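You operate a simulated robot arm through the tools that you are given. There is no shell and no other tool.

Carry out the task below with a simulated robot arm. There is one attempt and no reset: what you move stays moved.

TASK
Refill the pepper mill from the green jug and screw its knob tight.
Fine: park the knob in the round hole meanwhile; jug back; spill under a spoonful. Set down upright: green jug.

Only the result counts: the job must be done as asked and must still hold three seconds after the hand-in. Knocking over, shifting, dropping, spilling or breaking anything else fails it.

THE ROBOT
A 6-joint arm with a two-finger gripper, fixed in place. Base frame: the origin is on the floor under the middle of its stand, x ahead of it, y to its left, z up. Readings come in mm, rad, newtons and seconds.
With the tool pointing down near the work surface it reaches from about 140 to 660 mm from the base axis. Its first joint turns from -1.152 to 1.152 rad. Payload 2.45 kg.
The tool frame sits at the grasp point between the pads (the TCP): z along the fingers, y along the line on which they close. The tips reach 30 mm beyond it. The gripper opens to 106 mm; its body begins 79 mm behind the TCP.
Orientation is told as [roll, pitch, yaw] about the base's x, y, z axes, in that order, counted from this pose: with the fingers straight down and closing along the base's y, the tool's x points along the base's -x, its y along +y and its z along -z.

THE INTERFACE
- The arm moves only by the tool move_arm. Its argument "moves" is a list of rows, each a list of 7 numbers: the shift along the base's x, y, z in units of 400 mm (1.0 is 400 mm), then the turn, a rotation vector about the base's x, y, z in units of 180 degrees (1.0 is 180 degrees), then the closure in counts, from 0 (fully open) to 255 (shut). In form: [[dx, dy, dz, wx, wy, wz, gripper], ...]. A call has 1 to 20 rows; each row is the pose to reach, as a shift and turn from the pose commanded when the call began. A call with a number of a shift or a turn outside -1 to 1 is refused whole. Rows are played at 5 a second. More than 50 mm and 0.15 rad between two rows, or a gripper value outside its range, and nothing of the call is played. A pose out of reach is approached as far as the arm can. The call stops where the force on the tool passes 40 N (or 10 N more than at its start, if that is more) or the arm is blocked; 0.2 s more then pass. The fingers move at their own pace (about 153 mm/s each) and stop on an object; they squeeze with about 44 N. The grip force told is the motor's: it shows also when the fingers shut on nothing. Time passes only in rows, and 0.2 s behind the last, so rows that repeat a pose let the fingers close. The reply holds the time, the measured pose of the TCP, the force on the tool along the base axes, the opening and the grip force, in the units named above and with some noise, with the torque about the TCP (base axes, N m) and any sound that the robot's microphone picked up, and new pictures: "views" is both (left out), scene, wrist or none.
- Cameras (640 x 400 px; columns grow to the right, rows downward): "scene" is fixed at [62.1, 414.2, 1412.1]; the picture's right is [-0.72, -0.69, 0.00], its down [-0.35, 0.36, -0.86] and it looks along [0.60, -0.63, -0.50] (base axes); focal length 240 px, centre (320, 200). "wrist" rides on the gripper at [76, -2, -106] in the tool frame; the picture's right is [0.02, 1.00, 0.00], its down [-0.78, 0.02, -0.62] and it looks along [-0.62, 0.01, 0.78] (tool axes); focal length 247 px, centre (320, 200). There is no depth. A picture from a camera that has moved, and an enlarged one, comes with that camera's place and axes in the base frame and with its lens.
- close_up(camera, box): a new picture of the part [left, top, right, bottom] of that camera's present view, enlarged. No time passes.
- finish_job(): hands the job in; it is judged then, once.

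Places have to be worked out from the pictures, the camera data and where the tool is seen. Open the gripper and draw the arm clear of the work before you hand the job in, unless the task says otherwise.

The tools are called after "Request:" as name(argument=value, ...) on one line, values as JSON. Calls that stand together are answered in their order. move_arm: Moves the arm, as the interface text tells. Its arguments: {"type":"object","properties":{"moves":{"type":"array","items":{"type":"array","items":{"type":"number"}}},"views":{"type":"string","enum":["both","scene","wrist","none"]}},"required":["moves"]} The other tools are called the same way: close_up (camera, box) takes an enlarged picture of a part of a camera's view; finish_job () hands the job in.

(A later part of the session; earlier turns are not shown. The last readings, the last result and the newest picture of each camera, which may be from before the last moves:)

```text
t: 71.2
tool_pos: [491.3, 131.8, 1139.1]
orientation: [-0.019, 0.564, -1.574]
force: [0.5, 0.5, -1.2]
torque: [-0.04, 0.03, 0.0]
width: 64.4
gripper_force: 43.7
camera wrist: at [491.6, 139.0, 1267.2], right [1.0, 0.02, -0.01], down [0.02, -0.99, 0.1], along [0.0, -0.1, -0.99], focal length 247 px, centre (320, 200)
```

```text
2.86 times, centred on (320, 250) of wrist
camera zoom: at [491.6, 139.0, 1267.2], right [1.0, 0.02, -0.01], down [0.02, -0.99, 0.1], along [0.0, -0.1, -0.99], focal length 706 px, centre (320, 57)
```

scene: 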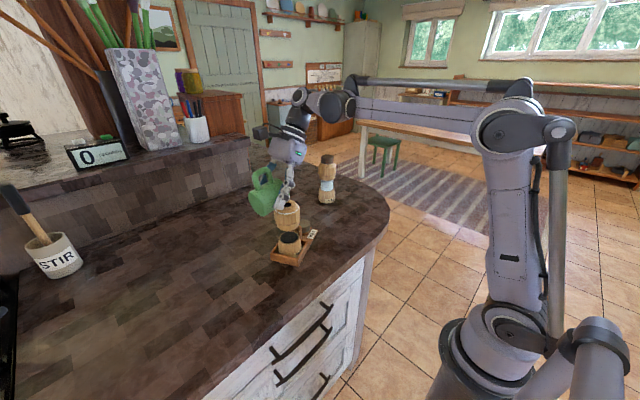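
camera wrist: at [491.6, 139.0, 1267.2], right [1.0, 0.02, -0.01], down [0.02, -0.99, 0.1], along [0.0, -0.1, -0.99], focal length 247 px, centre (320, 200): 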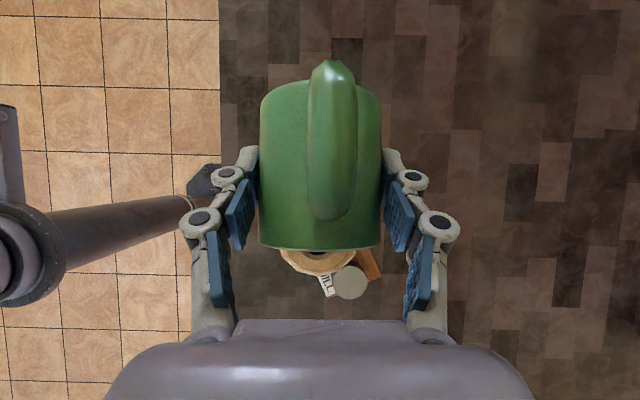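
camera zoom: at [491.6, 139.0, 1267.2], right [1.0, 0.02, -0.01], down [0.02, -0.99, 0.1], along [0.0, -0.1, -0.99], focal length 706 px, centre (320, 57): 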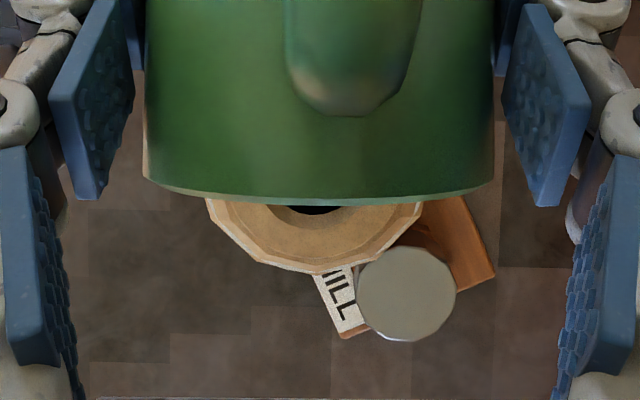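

The wrist view shows the opening just beyond the jug's rim, with the mill about 1 mm to the -x side. No flow yet at 82°, so I'll continue to 90°.

Request:
move_arm(moves=[[-0.001, -0.006, 0.003, 0.02, 0, 0, 255], [-0.0025, -0.0135, 0.0065, 0.043, 0, 0, 255], [-0.0025, -0.0135, 0.0065, 0.043, 0, 0, 255], [-0.0025, -0.0135, 0.0065, 0.043, 0, 0, 255]])

Request:
close_up(camera="scene", box=[250, 170, 320, 250])

Request:
close_up(camera="wrist", box=[250, 180, 390, 320])

```text
t: 72.2
tool_pos: [490.2, 126.6, 1140.3]
orientation: [-0.021, 0.699, -1.577]
force: [0.0, 0.1, -2.5]
torque: [-0.02, 0.0, 0.05]
width: 64.4
gripper_force: 43.4
camera wrist: at [490.7, 115.9, 1269.8], right [1.0, 0.02, 0.0], down [0.02, -1.0, -0.03], along [0.0, 0.03, -1.0], focal length 247 px, centre (320, 200)
```

scene: 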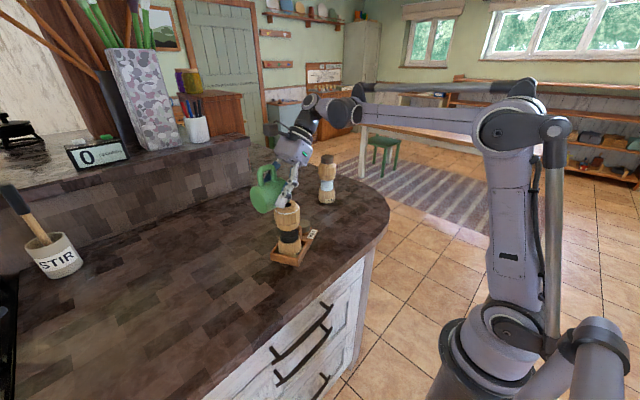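
wrist: 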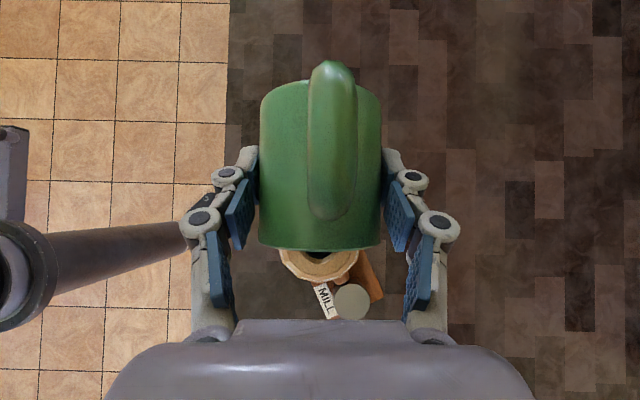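

```text
5.00 times, centred on (285, 210) of scene
camera zoom: at [62.2, 414.2, 1412.1], right [-0.72, -0.69, 0.0], down [-0.35, 0.36, -0.86], along [0.6, -0.63, -0.5], focal length 1202 px, centre (495, 150)
```

zoom: 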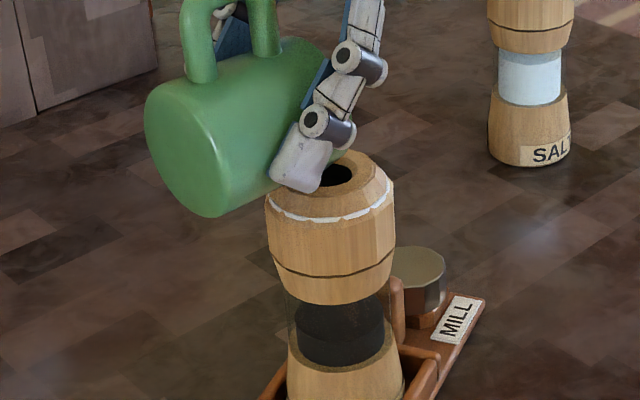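

```text
2.86 times, centred on (320, 250) of wrist
camera zoom: at [490.7, 115.9, 1269.8], right [1.0, 0.02, 0.0], down [0.02, -1.0, -0.03], along [0.0, 0.03, -1.0], focal length 706 px, centre (320, 57)
```

zoom: 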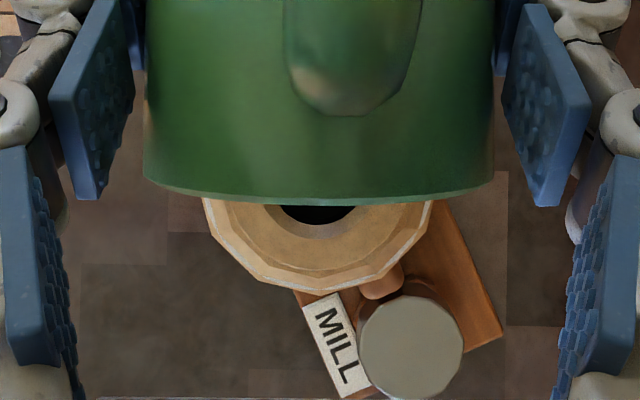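

The glass already shows pepper rising most of the way and nothing visible has spilled. I'll hold here for a second and look at the level.

Request:
move_arm(moves=[[0, 0, 0, 0, 0, 0, 255], [0, 0, 0, 0, 0, 0, 255], [0, 0, 0, 0, 0, 0, 255], [0, 0, 0, 0, 0, 0, 255]])

Request:
close_up(camera="scene", box=[265, 205, 315, 265])

Request:
close_up(camera="wrist", box=[280, 230, 370, 330])

```text
t: 73.2
tool_pos: [490.7, 126.1, 1140.9]
orientation: [-0.02, 0.7, -1.576]
force: [0.2, 0.2, -1.0]
torque: [0.0, 0.02, 0.02]
width: 64.5
gripper_force: 44.0
camera wrist: at [490.7, 116.0, 1269.8], right [1.0, 0.02, 0.0], down [0.02, -1.0, -0.03], along [0.0, 0.03, -1.0], focal length 247 px, centre (320, 200)
```

scene: 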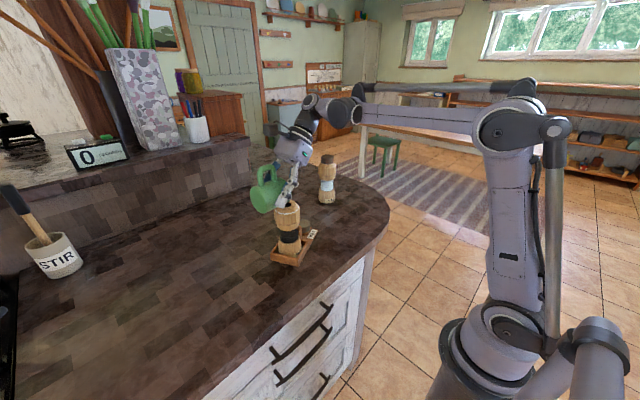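
wrist: 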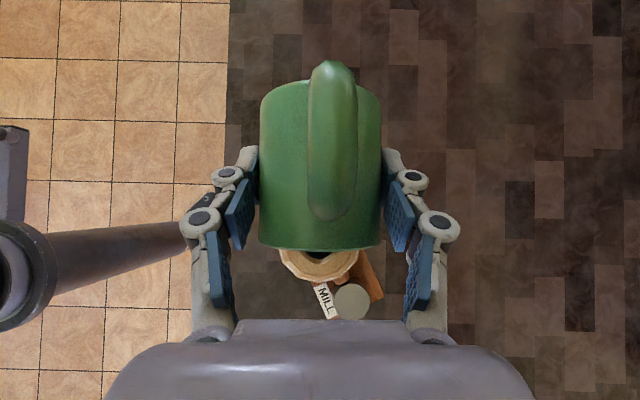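

```text
6.67 times, centred on (290, 235) of scene
camera zoom: at [62.2, 414.2, 1412.1], right [-0.72, -0.69, 0.0], down [-0.35, 0.36, -0.86], along [0.6, -0.63, -0.5], focal length 1602 px, centre (520, -33)
```

zoom: 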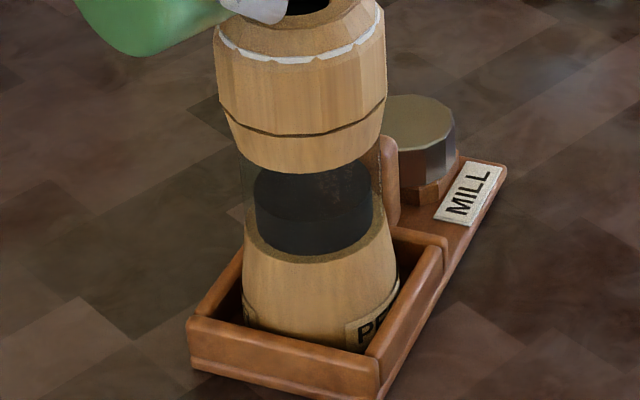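

```text
4.00 times, centred on (325, 280) of wrist
camera zoom: at [490.7, 116.0, 1269.8], right [1.0, 0.02, 0.0], down [0.02, -1.0, -0.03], along [0.0, 0.03, -1.0], focal length 988 px, centre (300, -120)
```

zoom: 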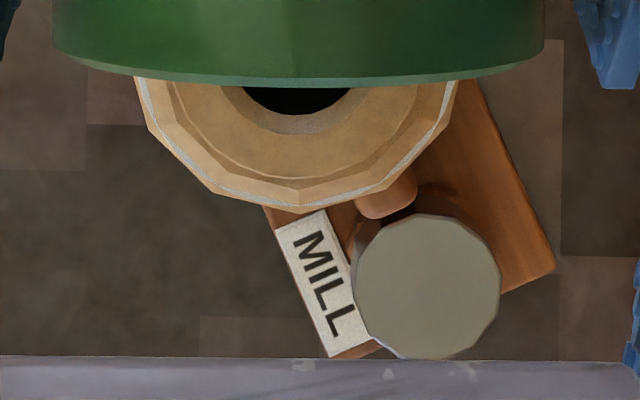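

I'll zoom in on the glass to measure the pepper column.

Request:
close_up(camera="scene", box=[275, 222, 305, 252])

```text
13.33 times, centred on (290, 237) of scene
camera zoom: at [62.2, 414.2, 1412.1], right [-0.72, -0.69, 0.0], down [-0.35, 0.36, -0.86], along [0.6, -0.63, -0.5], focal length 3205 px, centre (720, -293)
```

zoom: 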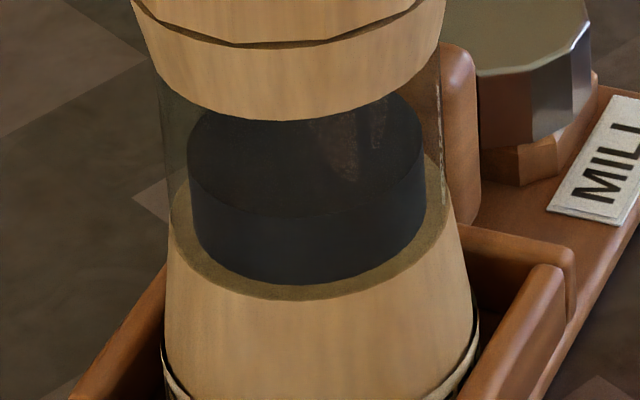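

The pepper column in the glass is about 17 mm of about 42 mm, and the flow has paused. I'll tilt on to 100°, keeping the lip over the opening.

Request:
move_arm(moves=[[0, -0.0064, 0.004, 0.0183, 0, 0, 255], [0, -0.0128, 0.008, 0.0366, 0, 0, 255], [0, -0.0193, 0.0115, 0.055, 0, 0, 255], [0, -0.0193, 0.0115, 0.055, 0, 0, 255], [0, -0.0193, 0.0115, 0.055, 0, 0, 255]])

Request:
close_up(camera="scene", box=[265, 195, 315, 255])

Request:
close_up(camera="wrist", box=[270, 220, 370, 330])

```text
t: 74.4
tool_pos: [490.4, 118.4, 1144.9]
orientation: [-0.022, 0.873, -1.577]
force: [-0.1, 0.1, -1.5]
torque: [-0.02, 0.03, 0.0]
width: 64.5
gripper_force: 44.1
camera wrist: at [490.7, 85.8, 1270.9], right [1.0, 0.02, 0.0], down [0.02, -0.98, -0.2], along [0.0, 0.2, -0.98], focal length 247 px, centre (320, 200)
```

scene: 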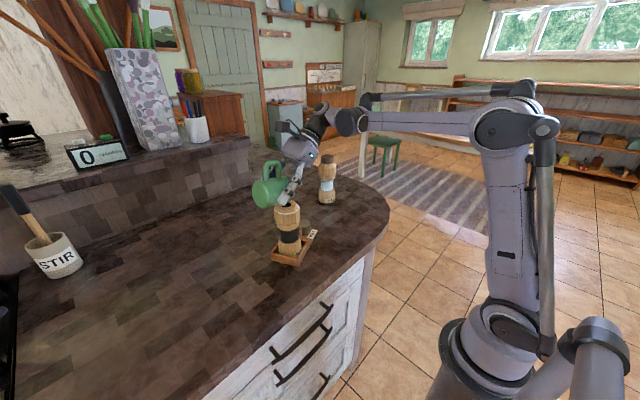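
wrist: 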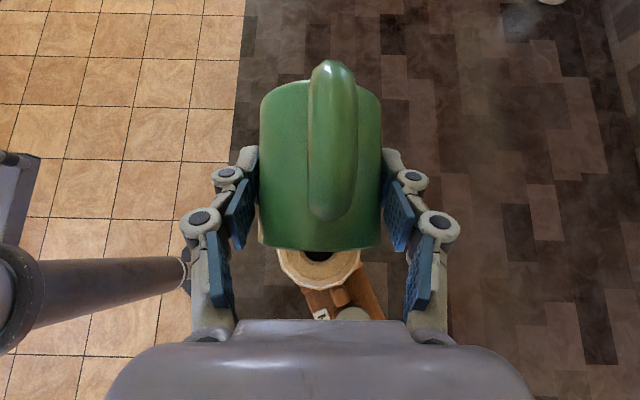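

```text
6.67 times, centred on (290, 225) of scene
camera zoom: at [62.2, 414.2, 1412.1], right [-0.72, -0.69, 0.0], down [-0.35, 0.36, -0.86], along [0.6, -0.63, -0.5], focal length 1602 px, centre (520, 33)
```

zoom: 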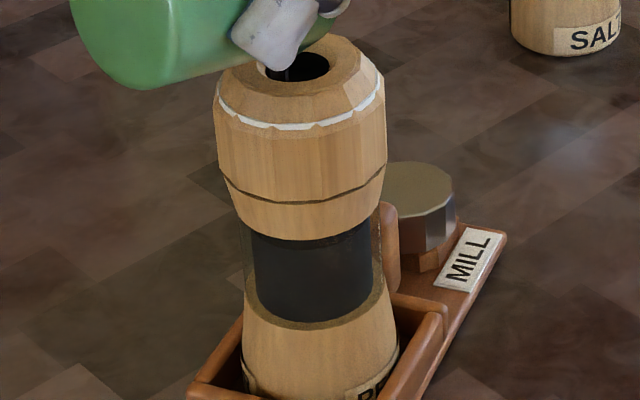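

```text
3.64 times, centred on (320, 275) of wrist
camera zoom: at [490.7, 85.8, 1270.9], right [1.0, 0.02, 0.0], down [0.02, -0.98, -0.2], along [0.0, 0.2, -0.98], focal length 898 px, centre (320, -73)
```

zoom: 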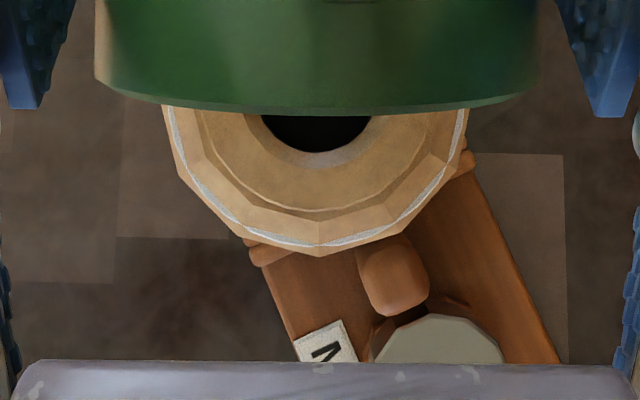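

The glass now looks full up to the barrel, and a thin stream is still visible. I'll hold briefly and check both the jug and the mill opening.

Request:
move_arm(moves=[[0, 0, 0, 0, 0, 0, 255], [0, 0, 0, 0, 0, 0, 255]])

Request:
close_up(camera="scene", box=[270, 195, 310, 235])

Request:
close_up(camera="scene", box=[275, 222, 305, 252])

Request:
close_up(camera="wrist", box=[295, 235, 345, 285])

```text
t: 75.0
tool_pos: [490.4, 117.8, 1145.3]
orientation: [-0.022, 0.873, -1.576]
force: [0.4, 0.0, -1.3]
torque: [-0.02, -0.03, 0.01]
width: 64.3
gripper_force: 44.2
camera wrist: at [490.7, 85.9, 1271.0], right [1.0, 0.02, 0.0], down [0.02, -0.98, -0.2], along [0.0, 0.2, -0.98], focal length 247 px, centre (320, 200)
```

scene: 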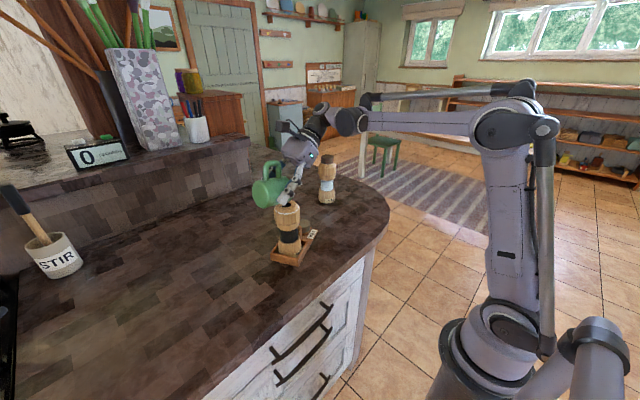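
wrist: 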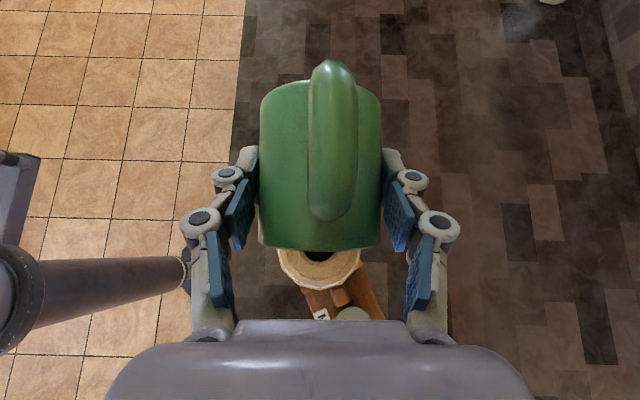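

```text
10.00 times, centred on (290, 215) of scene
camera zoom: at [62.2, 414.2, 1412.1], right [-0.72, -0.69, 0.0], down [-0.35, 0.36, -0.86], along [0.6, -0.63, -0.5], focal length 2404 px, centre (620, 50)
```

zoom: 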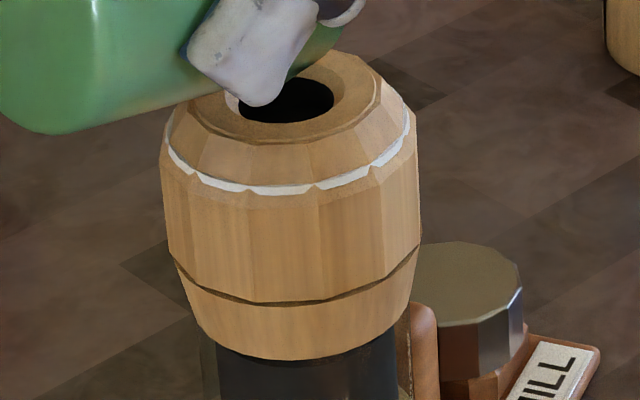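

```text
13.33 times, centred on (290, 237) of scene
camera zoom: at [62.2, 414.2, 1412.1], right [-0.72, -0.69, 0.0], down [-0.35, 0.36, -0.86], along [0.6, -0.63, -0.5], focal length 3205 px, centre (720, -293)
```

zoom: 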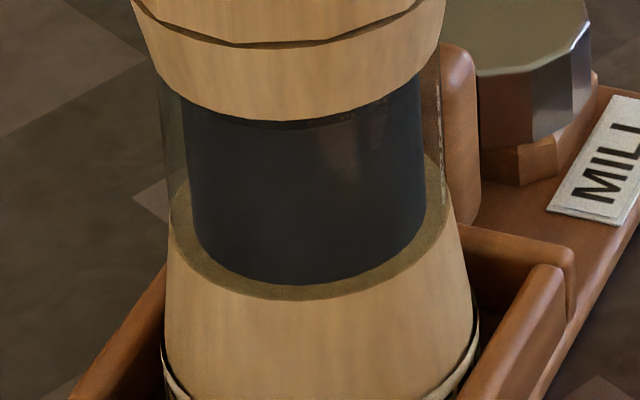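

```text
8.00 times, centred on (320, 260) of wrist
camera zoom: at [490.7, 85.9, 1271.0], right [1.0, 0.02, 0.0], down [0.02, -0.98, -0.2], along [0.0, 0.2, -0.98], focal length 1976 px, centre (320, -280)
```

zoom: 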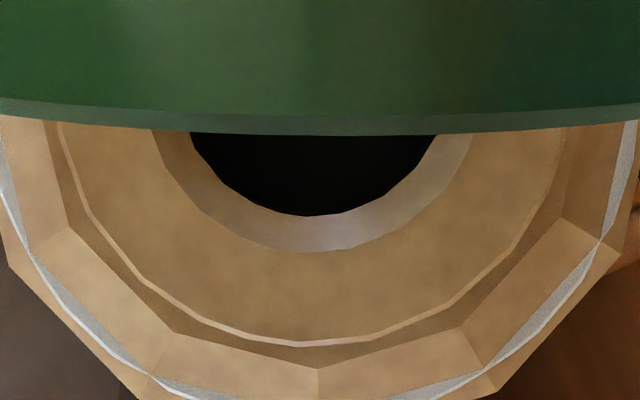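

The stream has stopped and the pepper now nearly fills the glass (about 38 of 42 mm), with the neck clear. I'll tip on to 110° in small steps to see whether anything remains in the jug.

Request:
move_arm(moves=[[0, -0.0065, 0.003, 0.0185, 0, 0, 255], [0, -0.013, 0.0055, 0.037, 0, 0, 255], [0, -0.0195, 0.008, 0.0556, 0, 0, 255]])

Request:
close_up(camera="scene", box=[270, 195, 310, 235])

Request:
close_up(camera="scene", box=[275, 222, 305, 252])

Request:
close_up(camera="wrist", box=[280, 225, 360, 305])

```text
t: 75.8
tool_pos: [489.9, 110.7, 1147.7]
orientation: [-0.024, 1.05, -1.576]
force: [0.3, 0.5, -1.9]
torque: [-0.04, 0.0, -0.01]
width: 64.5
gripper_force: 44.1
camera wrist: at [491.0, 56.8, 1266.8], right [1.0, 0.02, 0.01], down [0.02, -0.93, -0.37], along [0.0, 0.37, -0.93], focal length 247 px, centre (320, 200)
```

scene: 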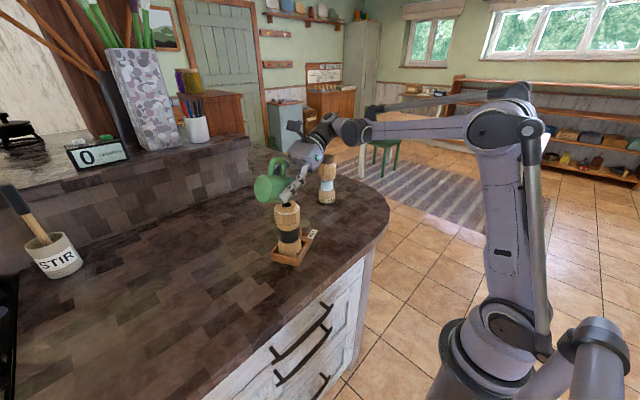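
wrist: 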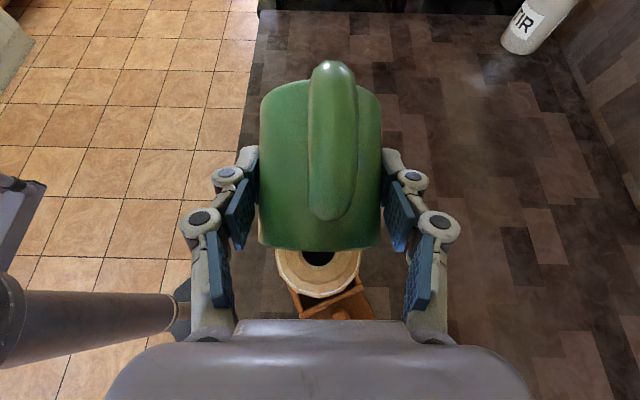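

```text
10.00 times, centred on (290, 215) of scene
camera zoom: at [62.2, 414.2, 1412.1], right [-0.72, -0.69, 0.0], down [-0.35, 0.36, -0.86], along [0.6, -0.63, -0.5], focal length 2404 px, centre (620, 50)
```

zoom: 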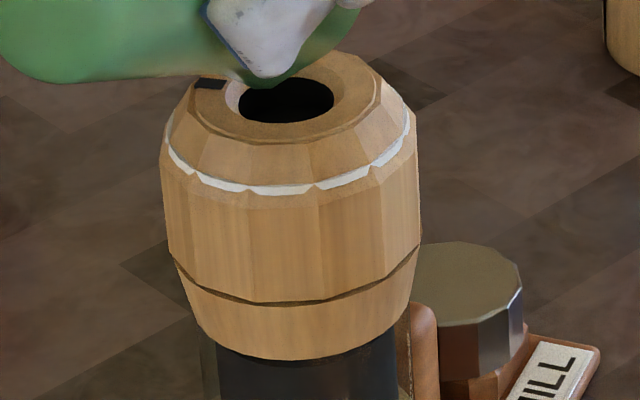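

```text
13.33 times, centred on (290, 237) of scene
camera zoom: at [62.2, 414.2, 1412.1], right [-0.72, -0.69, 0.0], down [-0.35, 0.36, -0.86], along [0.6, -0.63, -0.5], focal length 3205 px, centre (720, -293)
```

zoom: 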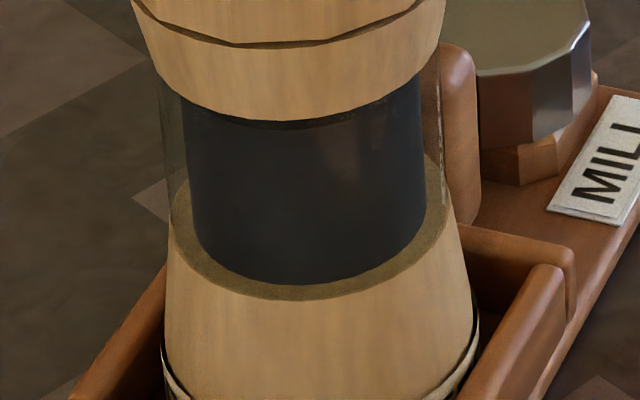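

```text
5.00 times, centred on (320, 265) of wrist
camera zoom: at [491.0, 56.8, 1266.8], right [1.0, 0.02, 0.01], down [0.02, -0.93, -0.37], along [0.0, 0.37, -0.93], focal length 1235 px, centre (320, -125)
```

zoom: 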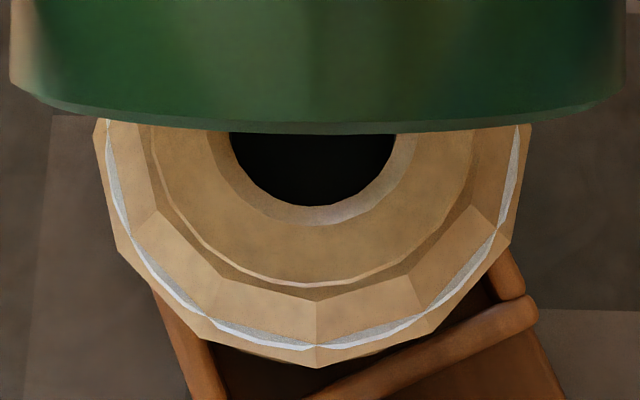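

No further flow at 110°; the level is unchanged. I'll tip to 120° briefly to confirm the jug is empty.

Request:
move_arm(moves=[[0, -0.0075, 0.002, 0.0185, 0, 0, 255], [0, -0.015, 0.004, 0.037, 0, 0, 255], [0, -0.0228, 0.0055, 0.0556, 0, 0, 255], [0, -0.0228, 0.0055, 0.0556, 0, 0, 255], [0, -0.0228, 0.0055, 0.0556, 0, 0, 255]])

Request:
close_up(camera="scene", box=[265, 195, 315, 250])

Request:
close_up(camera="wrist", box=[280, 225, 360, 305])

```text
t: 77.0
tool_pos: [489.9, 102.2, 1152.0]
orientation: [-0.028, 1.225, -1.582]
force: [-0.2, 0.2, -1.5]
torque: [0.01, -0.01, -0.02]
width: 64.5
gripper_force: 44.3
camera wrist: at [490.8, 27.9, 1257.9], right [1.0, 0.02, 0.01], down [0.02, -0.85, -0.52], along [0.0, 0.52, -0.85], focal length 247 px, centre (320, 200)
```

scene: 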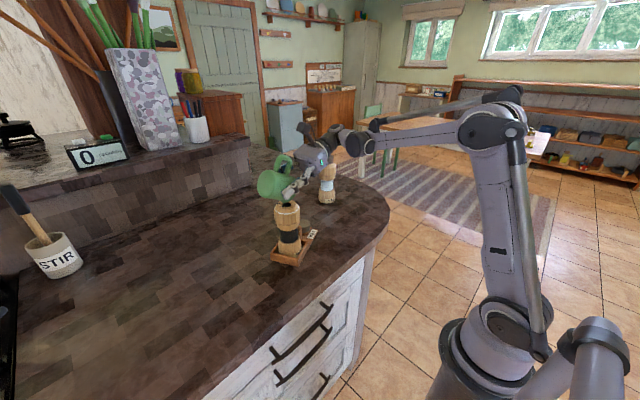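
wrist: 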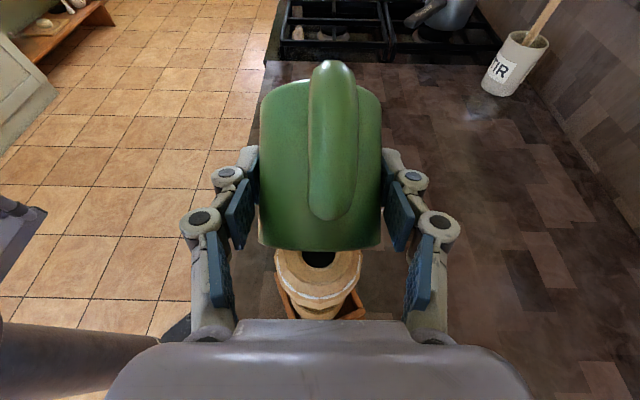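

```text
7.27 times, centred on (290, 222) of scene
camera zoom: at [62.2, 414.2, 1412.1], right [-0.72, -0.69, 0.0], down [-0.35, 0.36, -0.86], along [0.6, -0.63, -0.5], focal length 1748 px, centre (538, 36)
```

zoom: 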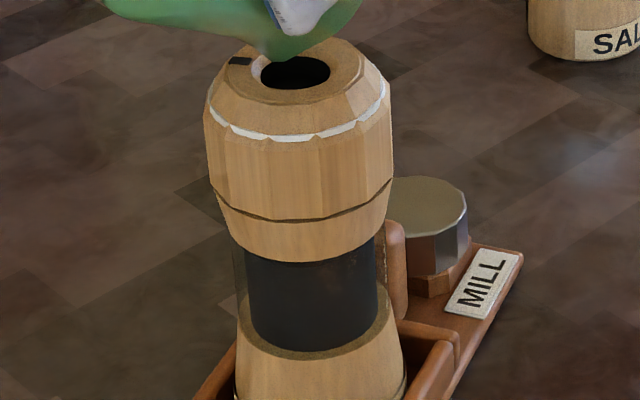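

```text
5.00 times, centred on (320, 265) of wrist
camera zoom: at [490.8, 27.9, 1257.9], right [1.0, 0.02, 0.01], down [0.02, -0.85, -0.52], along [0.0, 0.52, -0.85], focal length 1235 px, centre (320, -125)
```

zoom: 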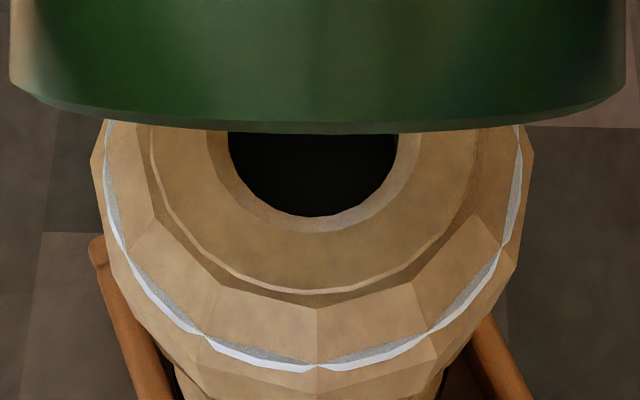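

The level is unchanged at 120°, so the jug is empty and nothing is spilled on the mill top. I'll reverse the tilt back to about 30°, lifting slightly so the jug clears the mill.

Request:
move_arm(moves=[[0, 0.0045, 0.02, -0.0418, 0, 0, 255], [0, 0.0145, 0.0275, -0.0836, 0, 0, 255], [0, 0.0295, 0.0275, -0.1253, 0, 0, 255], [0, 0.047, 0.02, -0.1671, 0, 0, 255], [0, 0.0645, 0.0125, -0.2089, 0, 0, 255], [0, 0.0795, 0.0025, -0.2507, 0, 0, 255], [0, 0.0945, -0.0075, -0.2925, 0, 0, 255], [0, 0.107, -0.015, -0.3342, 0, 0, 255], [0, 0.1145, -0.0175, -0.376, 0, 0, 255], [0, 0.1195, -0.0175, -0.4178, 0, 0, 255], [0, 0.122, -0.0125, -0.4596, 0, 0, 255], [0, 0.122, -0.01, -0.5013, 0, 0, 255], [0, 0.122, -0.01, -0.5013, 0, 0, 255]])

Request:
close_up(camera="scene", box=[210, 150, 320, 260])

```text
t: 79.8
tool_pos: [490.8, 150.7, 1147.0]
orientation: [-0.015, -0.354, -1.576]
force: [0.1, -0.4, -1.1]
torque: [-0.03, 0.02, 0.02]
width: 64.5
gripper_force: 44.9
camera wrist: at [491.2, 259.4, 1219.3], right [1.0, 0.01, -0.02], down [0.02, -0.52, 0.85], along [0.0, -0.85, -0.52], focal length 247 px, centre (320, 200)
```

scene: 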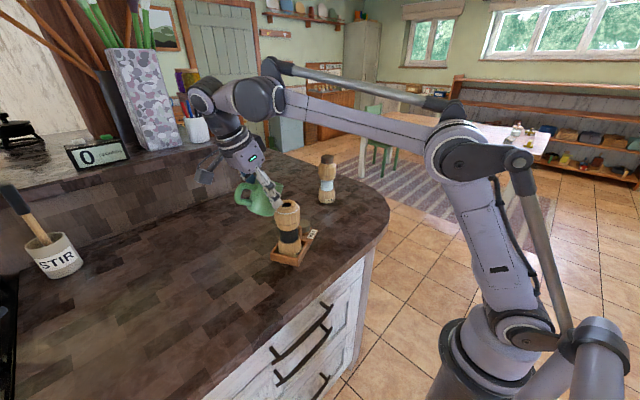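
wrist: 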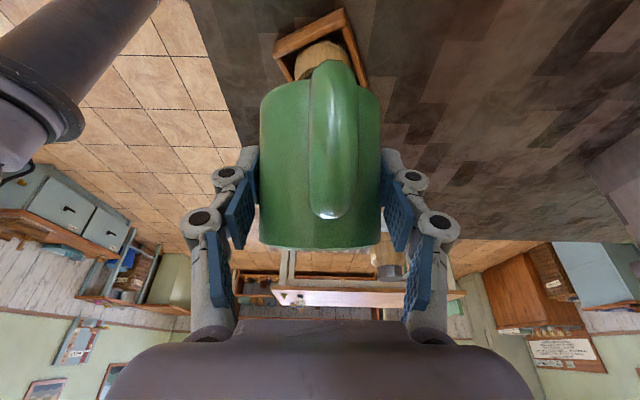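

```text
3.64 times, centred on (265, 205) of scene
camera zoom: at [62.1, 414.2, 1412.1], right [-0.72, -0.69, 0.0], down [-0.35, 0.36, -0.86], along [0.6, -0.63, -0.5], focal length 874 px, centre (520, 182)
```

zoom: 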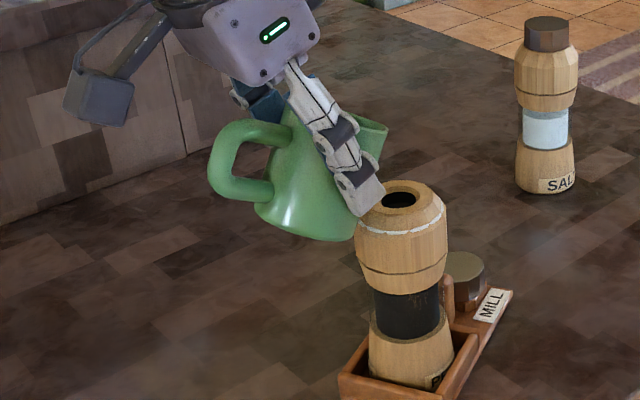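

The jug is back at 30° and clear. I'll swing it back round to face +x while moving away to the jug's original area.

Request:
move_arm(moves=[[0, 0.04, 0, 0, 0, 0.03, 255], [0, 0.08, 0, 0, 0, 0.07, 255], [0, 0.115, -0.005, 0, 0, 0.112, 255], [0, 0.15, -0.01, 0, 0, 0.156, 255], [0, 0.185, -0.02, 0, 0, 0.2, 255], [0, 0.215, -0.03, 0, 0, 0.244, 255], [0, 0.245, -0.04, 0, 0, 0.288, 255], [0, 0.275, -0.05, 0, 0, 0.332, 255], [0, 0.3, -0.055, 0, 0, 0.376, 255], [0, 0.325, -0.06, 0, 0, 0.42, 255], [0, 0.345, -0.065, 0, 0, 0.46, 255], [0, 0.3555, -0.0675, 0, 0, 0.4875, 255], [0, 0.3555, -0.0675, 0, 0, 0.4875, 255]])

```text
t: 82.6
tool_pos: [491.3, 293.0, 1121.4]
orientation: [-0.015, -0.353, -0.043]
force: [-0.6, 0.7, -1.3]
torque: [0.03, 0.02, 0.02]
width: 64.8
gripper_force: 44.5
camera wrist: at [381.6, 296.9, 1192.4], right [0.03, 1.0, -0.02], down [0.52, 0.0, 0.85], along [0.85, -0.03, -0.52], focal length 247 px, centre (320, 200)
```

scene: 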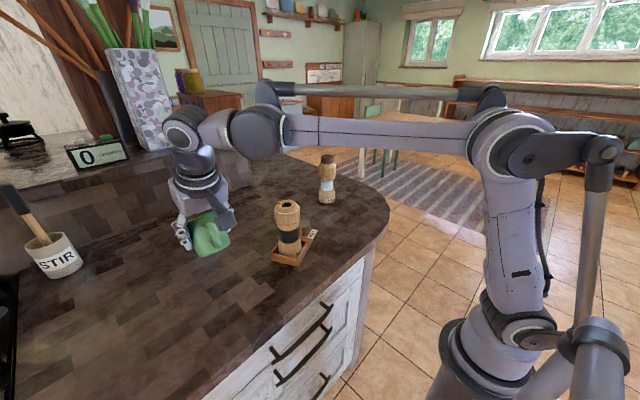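
wrist: 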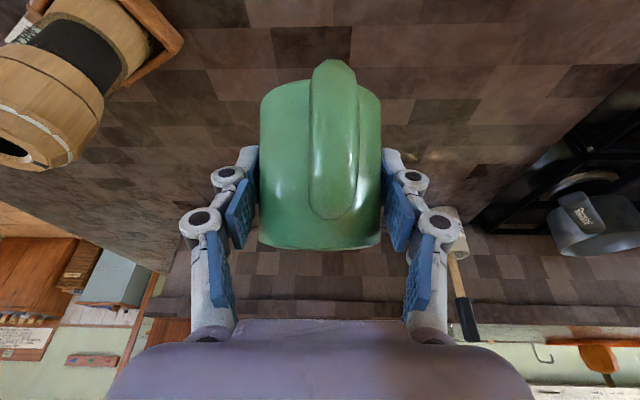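

Now I'll untilt to upright (pitch back to -0.873) and descend partway over the original spot.

Request:
move_arm(moves=[[0.003, 0, -0.03, -0.0005, -0.033, 0.0003, 255], [0.006, 0, -0.06, -0.001, -0.066, 0.0007, 255], [0.009, 0.001, -0.1, -0.0015, -0.1, 0.001, 255], [0.012, 0.001, -0.14, -0.002, -0.134, 0.0014, 255], [0.0143, 0.001, -0.178, -0.0026, -0.1656, 0.0017, 255], [0.0143, 0.001, -0.178, -0.0026, -0.1656, 0.0017, 255]])

Request:
close_up(camera="scene", box=[170, 190, 300, 320])

```text
t: 84.0
tool_pos: [494.8, 294.7, 1049.6]
orientation: [0.004, -0.875, -0.051]
force: [0.1, -0.1, -1.1]
torque: [0.02, 0.02, 0.0]
width: 64.6
gripper_force: 43.6
camera wrist: at [365.3, 298.0, 1057.1], right [0.03, 1.0, -0.01], down [0.03, 0.01, 1.0], along [1.0, -0.03, -0.03], focal length 247 px, centre (320, 200)
```

scene: 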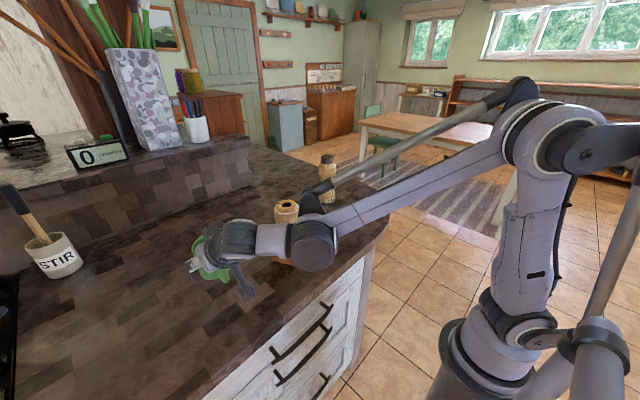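
wrist: 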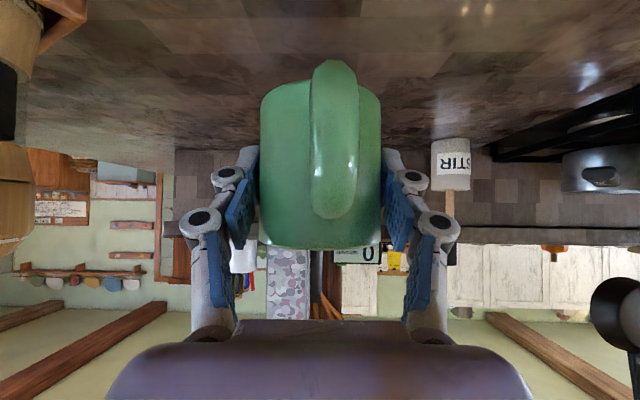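

```text
3.08 times, centred on (235, 255) of scene
camera zoom: at [62.1, 414.2, 1412.1], right [-0.72, -0.69, 0.0], down [-0.35, 0.36, -0.86], along [0.6, -0.63, -0.5], focal length 740 px, centre (582, 31)
```

zoom: 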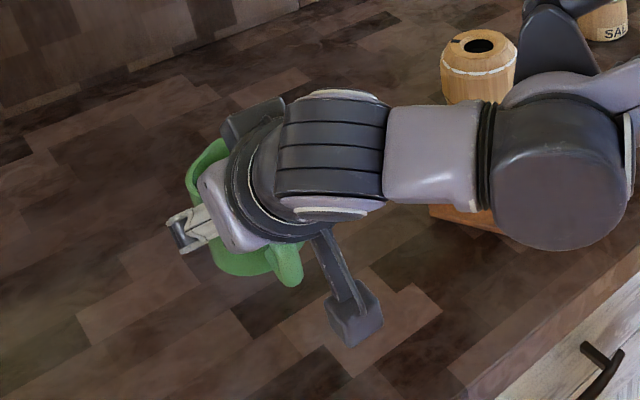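

Upright again and the jug sits in the grip as when taken. I'll lower it to just above the counter at the original spot, then check.

Request:
move_arm(moves=[[0.002, -0.001, -0.06, 0, 0, 0.001, 255], [0.002, -0.002, -0.12, 0, 0, 0.002, 255], [0.002, -0.002, -0.17, 0, 0, 0.002, 255], [0.002, -0.002, -0.195, 0, 0, 0.002, 255], [0.002, -0.002, -0.195, 0, 0, 0.002, 255]], views="none")

Request:
move_arm(moves=[[0, 0, -0.004, 0, 0, 0, 255], [0, 0, -0.008, 0, 0, 0, 255], [0, 0, -0.011, 0, 0, 0, 255], [0, 0, -0.013, 0, 0, 0, 255], [0, 0, -0.013, 0, 0, 0, 255]])

```text
t: 85.2
tool_pos: [496.9, 293.2, 971.4]
orientation: [0.004, -0.872, -0.043]
force: [-0.2, -0.3, -1.8]
torque: [-0.03, 0.01, 0.0]
width: 64.4
gripper_force: 43.5
```

```text
t: 86.4
tool_pos: [497.6, 292.1, 967.8]
orientation: [0.001, -0.876, -0.04]
force: [-5.4, 0.9, 32.6]
torque: [0.08, -0.14, 0.15]
width: 64.5
gripper_force: 43.6
camera wrist: at [366.6, 295.9, 975.1], right [0.02, 1.0, -0.02], down [0.02, 0.02, 1.0], along [1.0, -0.03, -0.02], focal length 247 px, centre (320, 200)
```

scene: 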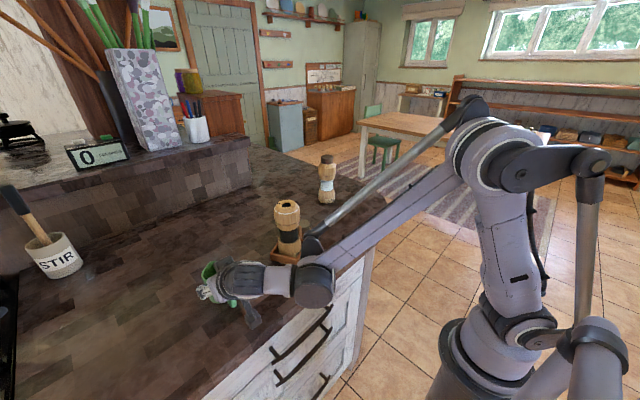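
wrist: 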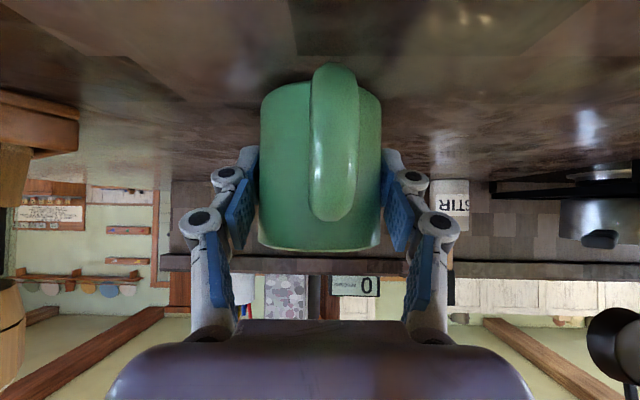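

The jug is on the counter with 33 N of press. I'll ease off by about 1.4 mm and then open the fingers.

Request:
move_arm(moves=[[0, 0, 0.002, 0, 0, 0, 255], [0, 0, 0.0035, 0, 0, 0, 255], [0, 0, 0.0035, 0, 0, 0, 255]], views="none")

```text
t: 87.2
tool_pos: [498.0, 292.2, 968.2]
orientation: [0.003, -0.874, -0.042]
force: [3.8, 1.8, 18.4]
torque: [0.02, -0.76, 0.05]
width: 64.4
gripper_force: 44.3
```

The remaining 18 N is on the jug's front edge, which suggests a very slight forward tilt. I'll ease up about 1 mm more before opening.

Request:
move_arm(moves=[[0, 0, 0.0015, 0, 0, 0, 255], [0, 0, 0.0025, 0, 0, 0, 255], [0, 0, 0.0025, 0, 0, 0, 255]], views="wrist")

```text
t: 88.0
tool_pos: [497.0, 291.9, 968.1]
orientation: [0.006, -0.871, -0.043]
force: [-0.4, -0.7, -1.1]
torque: [0.01, 0.0, 0.02]
width: 64.5
gripper_force: 44.7
camera wrist: at [366.0, 295.9, 976.6], right [0.03, 1.0, -0.01], down [0.03, 0.01, 1.0], along [1.0, -0.03, -0.03], focal length 247 px, centre (320, 200)
```

wrist: 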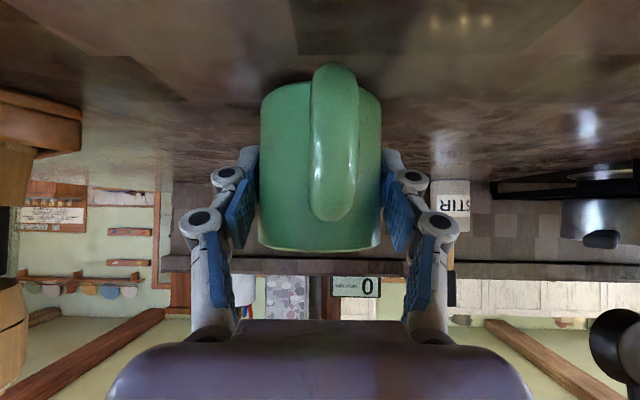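

Forces are now near zero, so the jug hovers under 1 mm off the surface. I'll lower by half a millimetre and open.

Request:
move_arm(moves=[[0, 0, -0.0015, 0, 0, 0, 255], [0, 0, -0.0015, 0, 0, 0, 90], [0, 0, -0.0015, 0, 0, 0, 60], [0, 0, -0.0015, 0, 0, 0, 0], [0, 0, -0.0015, 0, 0, 0, 0]])

```text
t: 89.2
tool_pos: [498.9, 292.7, 968.0]
orientation: [0.005, -0.873, -0.044]
force: [-0.4, -0.4, 0.2]
torque: [0.01, 0.02, 0.05]
width: 105.9
gripper_force: 0.1
camera wrist: at [366.6, 295.7, 976.1], right [0.03, 1.0, -0.01], down [0.03, 0.01, 1.0], along [1.0, -0.03, -0.03], focal length 247 px, centre (320, 200)
```

scene: 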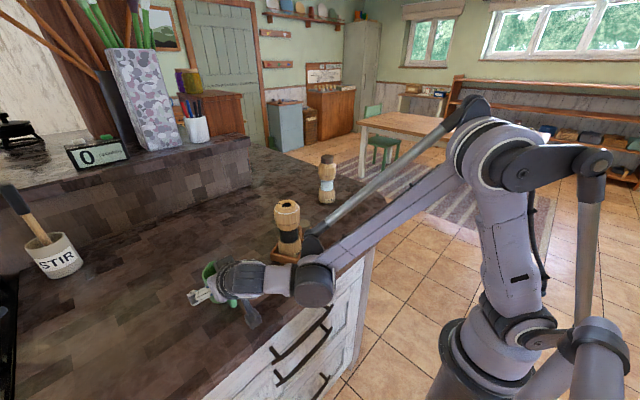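
wrist: 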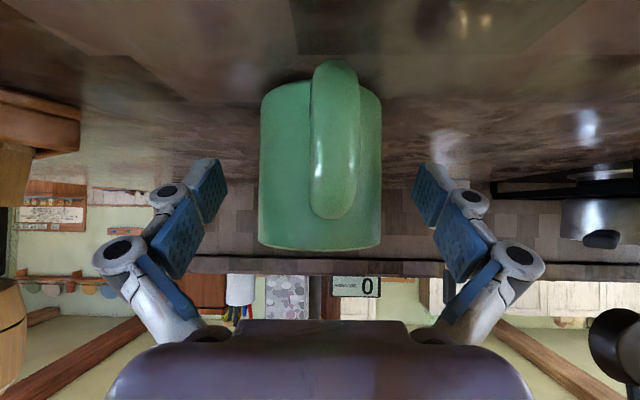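

Released and the jug stands upright. I'll back out along the tool axis, then rise.

Request:
move_arm(moves=[[-0.03, 0.0013, 0.025, 0, 0, 0, 0], [-0.06, 0.0026, 0.05, 0, 0, 0, 0], [-0.09, 0.004, 0.075, 0, 0, 0, 0], [-0.13, 0.0057, 0.109, 0, 0, 0, 0], [-0.17, 0.0075, 0.143, 0, 0, 0, 0], [-0.17, 0.0075, 0.22, 0, 0, 0, 0], [-0.17, 0.0075, 0.3, 0, 0, 0, 0], [-0.17, 0.0075, 0.38, 0, 0, 0, 0], [-0.17, 0.0075, 0.46, 0, 0, 0, 0]])

Request:
close_up(camera="scene", box=[170, 190, 330, 320])

```text
t: 91.2
tool_pos: [427.6, 295.5, 1153.0]
orientation: [0.005, -0.872, -0.043]
force: [0.8, -0.2, -0.3]
torque: [-0.02, 0.02, -0.02]
width: 105.9
gripper_force: 0.1
camera wrist: at [297.0, 298.7, 1161.2], right [0.03, 1.0, -0.01], down [0.03, 0.01, 1.0], along [1.0, -0.03, -0.03], focal length 247 px, centre (320, 200)
```

scene: 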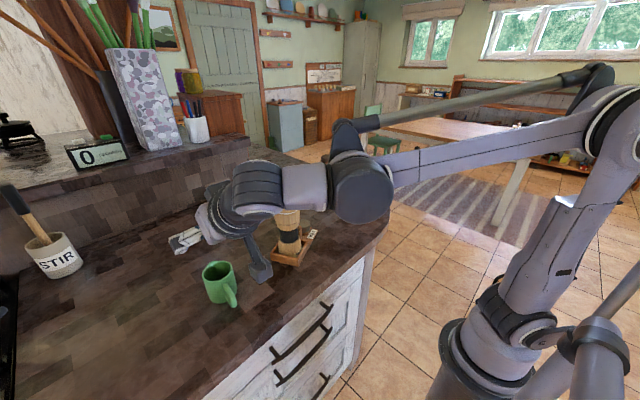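
wrist: 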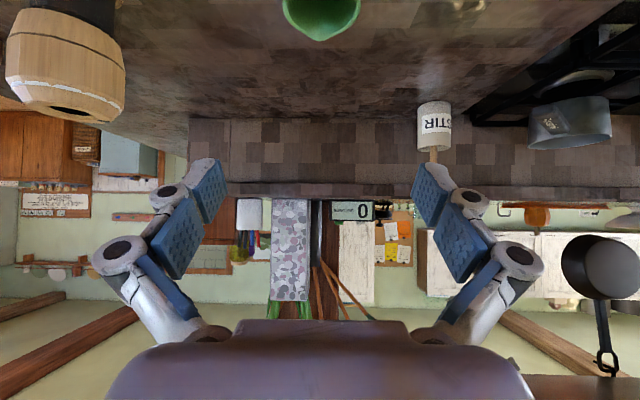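

```text
3.08 times, centred on (250, 255) of scene
camera zoom: at [62.1, 414.2, 1412.1], right [-0.72, -0.69, 0.0], down [-0.35, 0.36, -0.86], along [0.6, -0.63, -0.5], focal length 740 px, centre (535, 31)
```

zoom: 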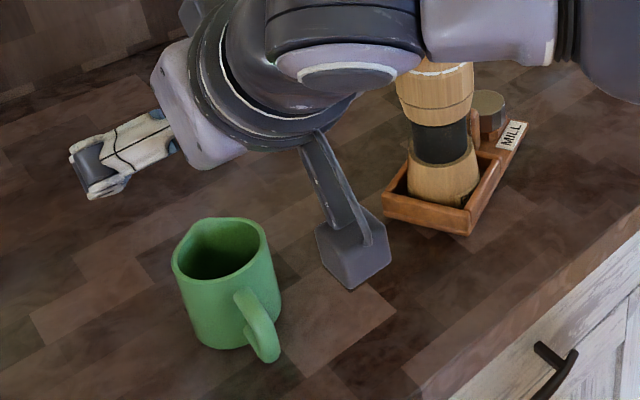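

The jug is back in its place, upright. I'll zoom to check its inside and its position against the start.

Request:
close_up(camera="scene", box=[190, 245, 260, 315])

```text
5.71 times, centred on (225, 280) of scene
camera zoom: at [62.1, 414.2, 1412.1], right [-0.72, -0.69, 0.0], down [-0.35, 0.36, -0.86], along [0.6, -0.63, -0.5], focal length 1373 px, centre (863, -257)
```

zoom: 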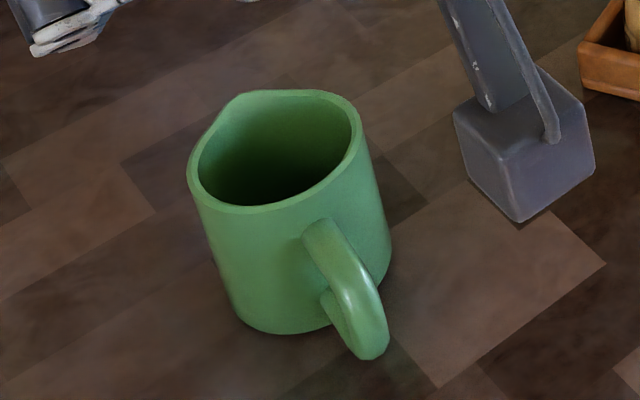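

The jug is at its original place and looks empty inside. Now back to tool-down, rising clear for the knob.

Request:
move_arm(moves=[[0, -0.02, 0.01, 0.0017, 0.0396, 0, 0], [0, -0.05, 0.03, 0.0034, 0.0792, 0, 0], [0, -0.09, 0.05, 0.0051, 0.1188, 0, 0], [0.01, -0.13, 0.07, 0.0068, 0.1584, 0, 0], [0.02, -0.18, 0.09, 0.0085, 0.198, 0, 0], [0.03, -0.23, 0.11, 0.0102, 0.2377, 0, 0], [0.04, -0.28, 0.12, 0.0119, 0.2773, 0, 0], [0.04, -0.28, 0.12, 0.0119, 0.2773, 0, 0]], views="none")

```text
t: 93.0
tool_pos: [444.0, 183.0, 1200.8]
orientation: [0.004, 0.002, -0.04]
force: [0.3, 0.4, -0.3]
torque: [0.01, 0.0, 0.05]
width: 105.9
gripper_force: 0.0
```

Tool is straight down. I'll yaw to 2.0 rad and go above the parked knob at about (533, -1.5).

Request:
move_arm(moves=[[0.016, -0.033, 0, 0, 0, 0.0464, 0], [0.032, -0.066, 0, 0, 0, 0.0928, 0], [0.048, -0.099, 0, 0, 0, 0.1392, 0], [0.064, -0.132, 0, 0, 0, 0.1856, 0], [0.08, -0.165, 0, 0, 0, 0.232, 0], [0.096, -0.198, 0, 0, 0, 0.2784, 0], [0.112, -0.231, 0, 0, 0, 0.3248, 0], [0.128, -0.264, 0, 0, 0, 0.3712, 0], [0.144, -0.297, 0, 0, 0, 0.4176, 0], [0.16, -0.33, 0, 0, 0, 0.464, 0], [0.176, -0.363, 0, 0, 0, 0.5104, 0], [0.192, -0.396, 0, 0, 0, 0.5568, 30], [0.208, -0.429, 0, 0, 0, 0.6032, 60], [0.2225, -0.461, -0.05, 0, 0, 0.6494, 100], [0.2225, -0.461, -0.15, 0, 0, 0.6494, 100], [0.2225, -0.461, -0.2, 0, 0, 0.6494, 100], [0.2225, -0.461, -0.2, 0, 0, 0.6494, 100]])

Request:
close_up(camera="wrist", box=[250, 40, 390, 200])

Request:
close_up(camera="scene", box=[260, 190, 340, 270])

```text
t: 96.6
tool_pos: [533.3, -1.2, 1118.3]
orientation: [0.003, -0.001, 1.998]
force: [-0.1, 0.2, -0.4]
torque: [0.01, -0.01, 0.01]
width: 64.4
gripper_force: 0.1
camera wrist: at [567.0, -70.7, 1223.6], right [-0.9, -0.43, 0.0], down [-0.34, 0.71, 0.62], along [-0.27, 0.56, -0.78], focal length 247 px, centre (320, 200)
```

scene: 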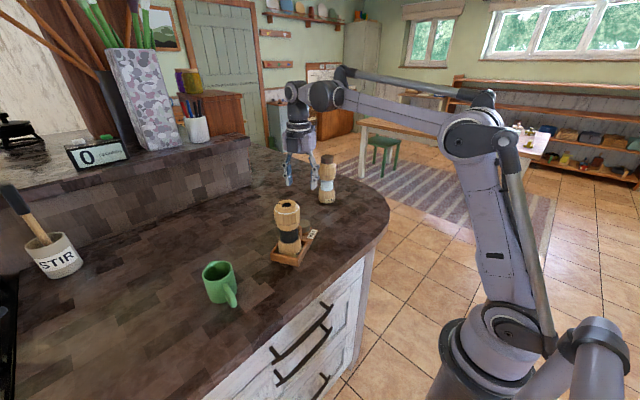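
wrist: 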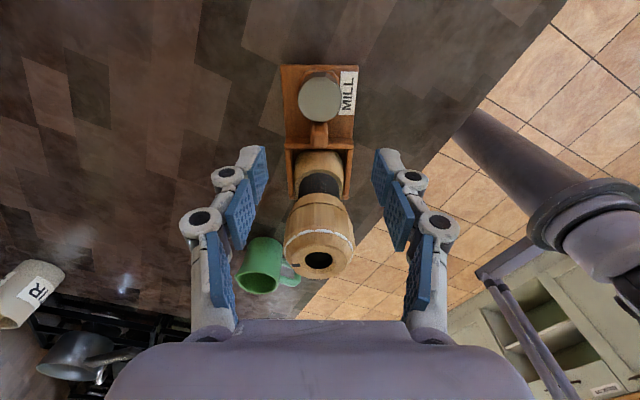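

```text
2.50 times, centred on (320, 120) of wrist
camera zoom: at [567.0, -70.7, 1223.6], right [-0.9, -0.43, 0.0], down [-0.34, 0.71, 0.62], along [-0.27, 0.56, -0.78], focal length 617 px, centre (320, 400)
```

zoom: 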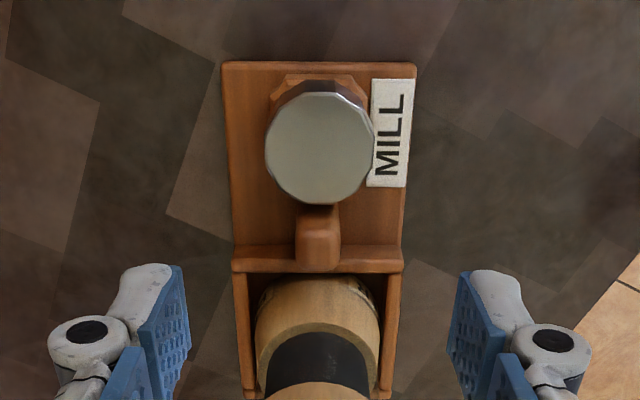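

```text
5.00 times, centred on (300, 230) of scene
camera zoom: at [62.1, 414.2, 1412.1], right [-0.72, -0.69, 0.0], down [-0.35, 0.36, -0.86], along [0.6, -0.63, -0.5], focal length 1202 px, centre (420, 50)
```

zoom: 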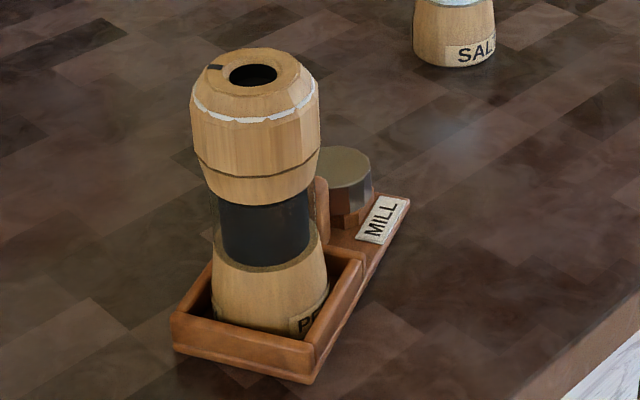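

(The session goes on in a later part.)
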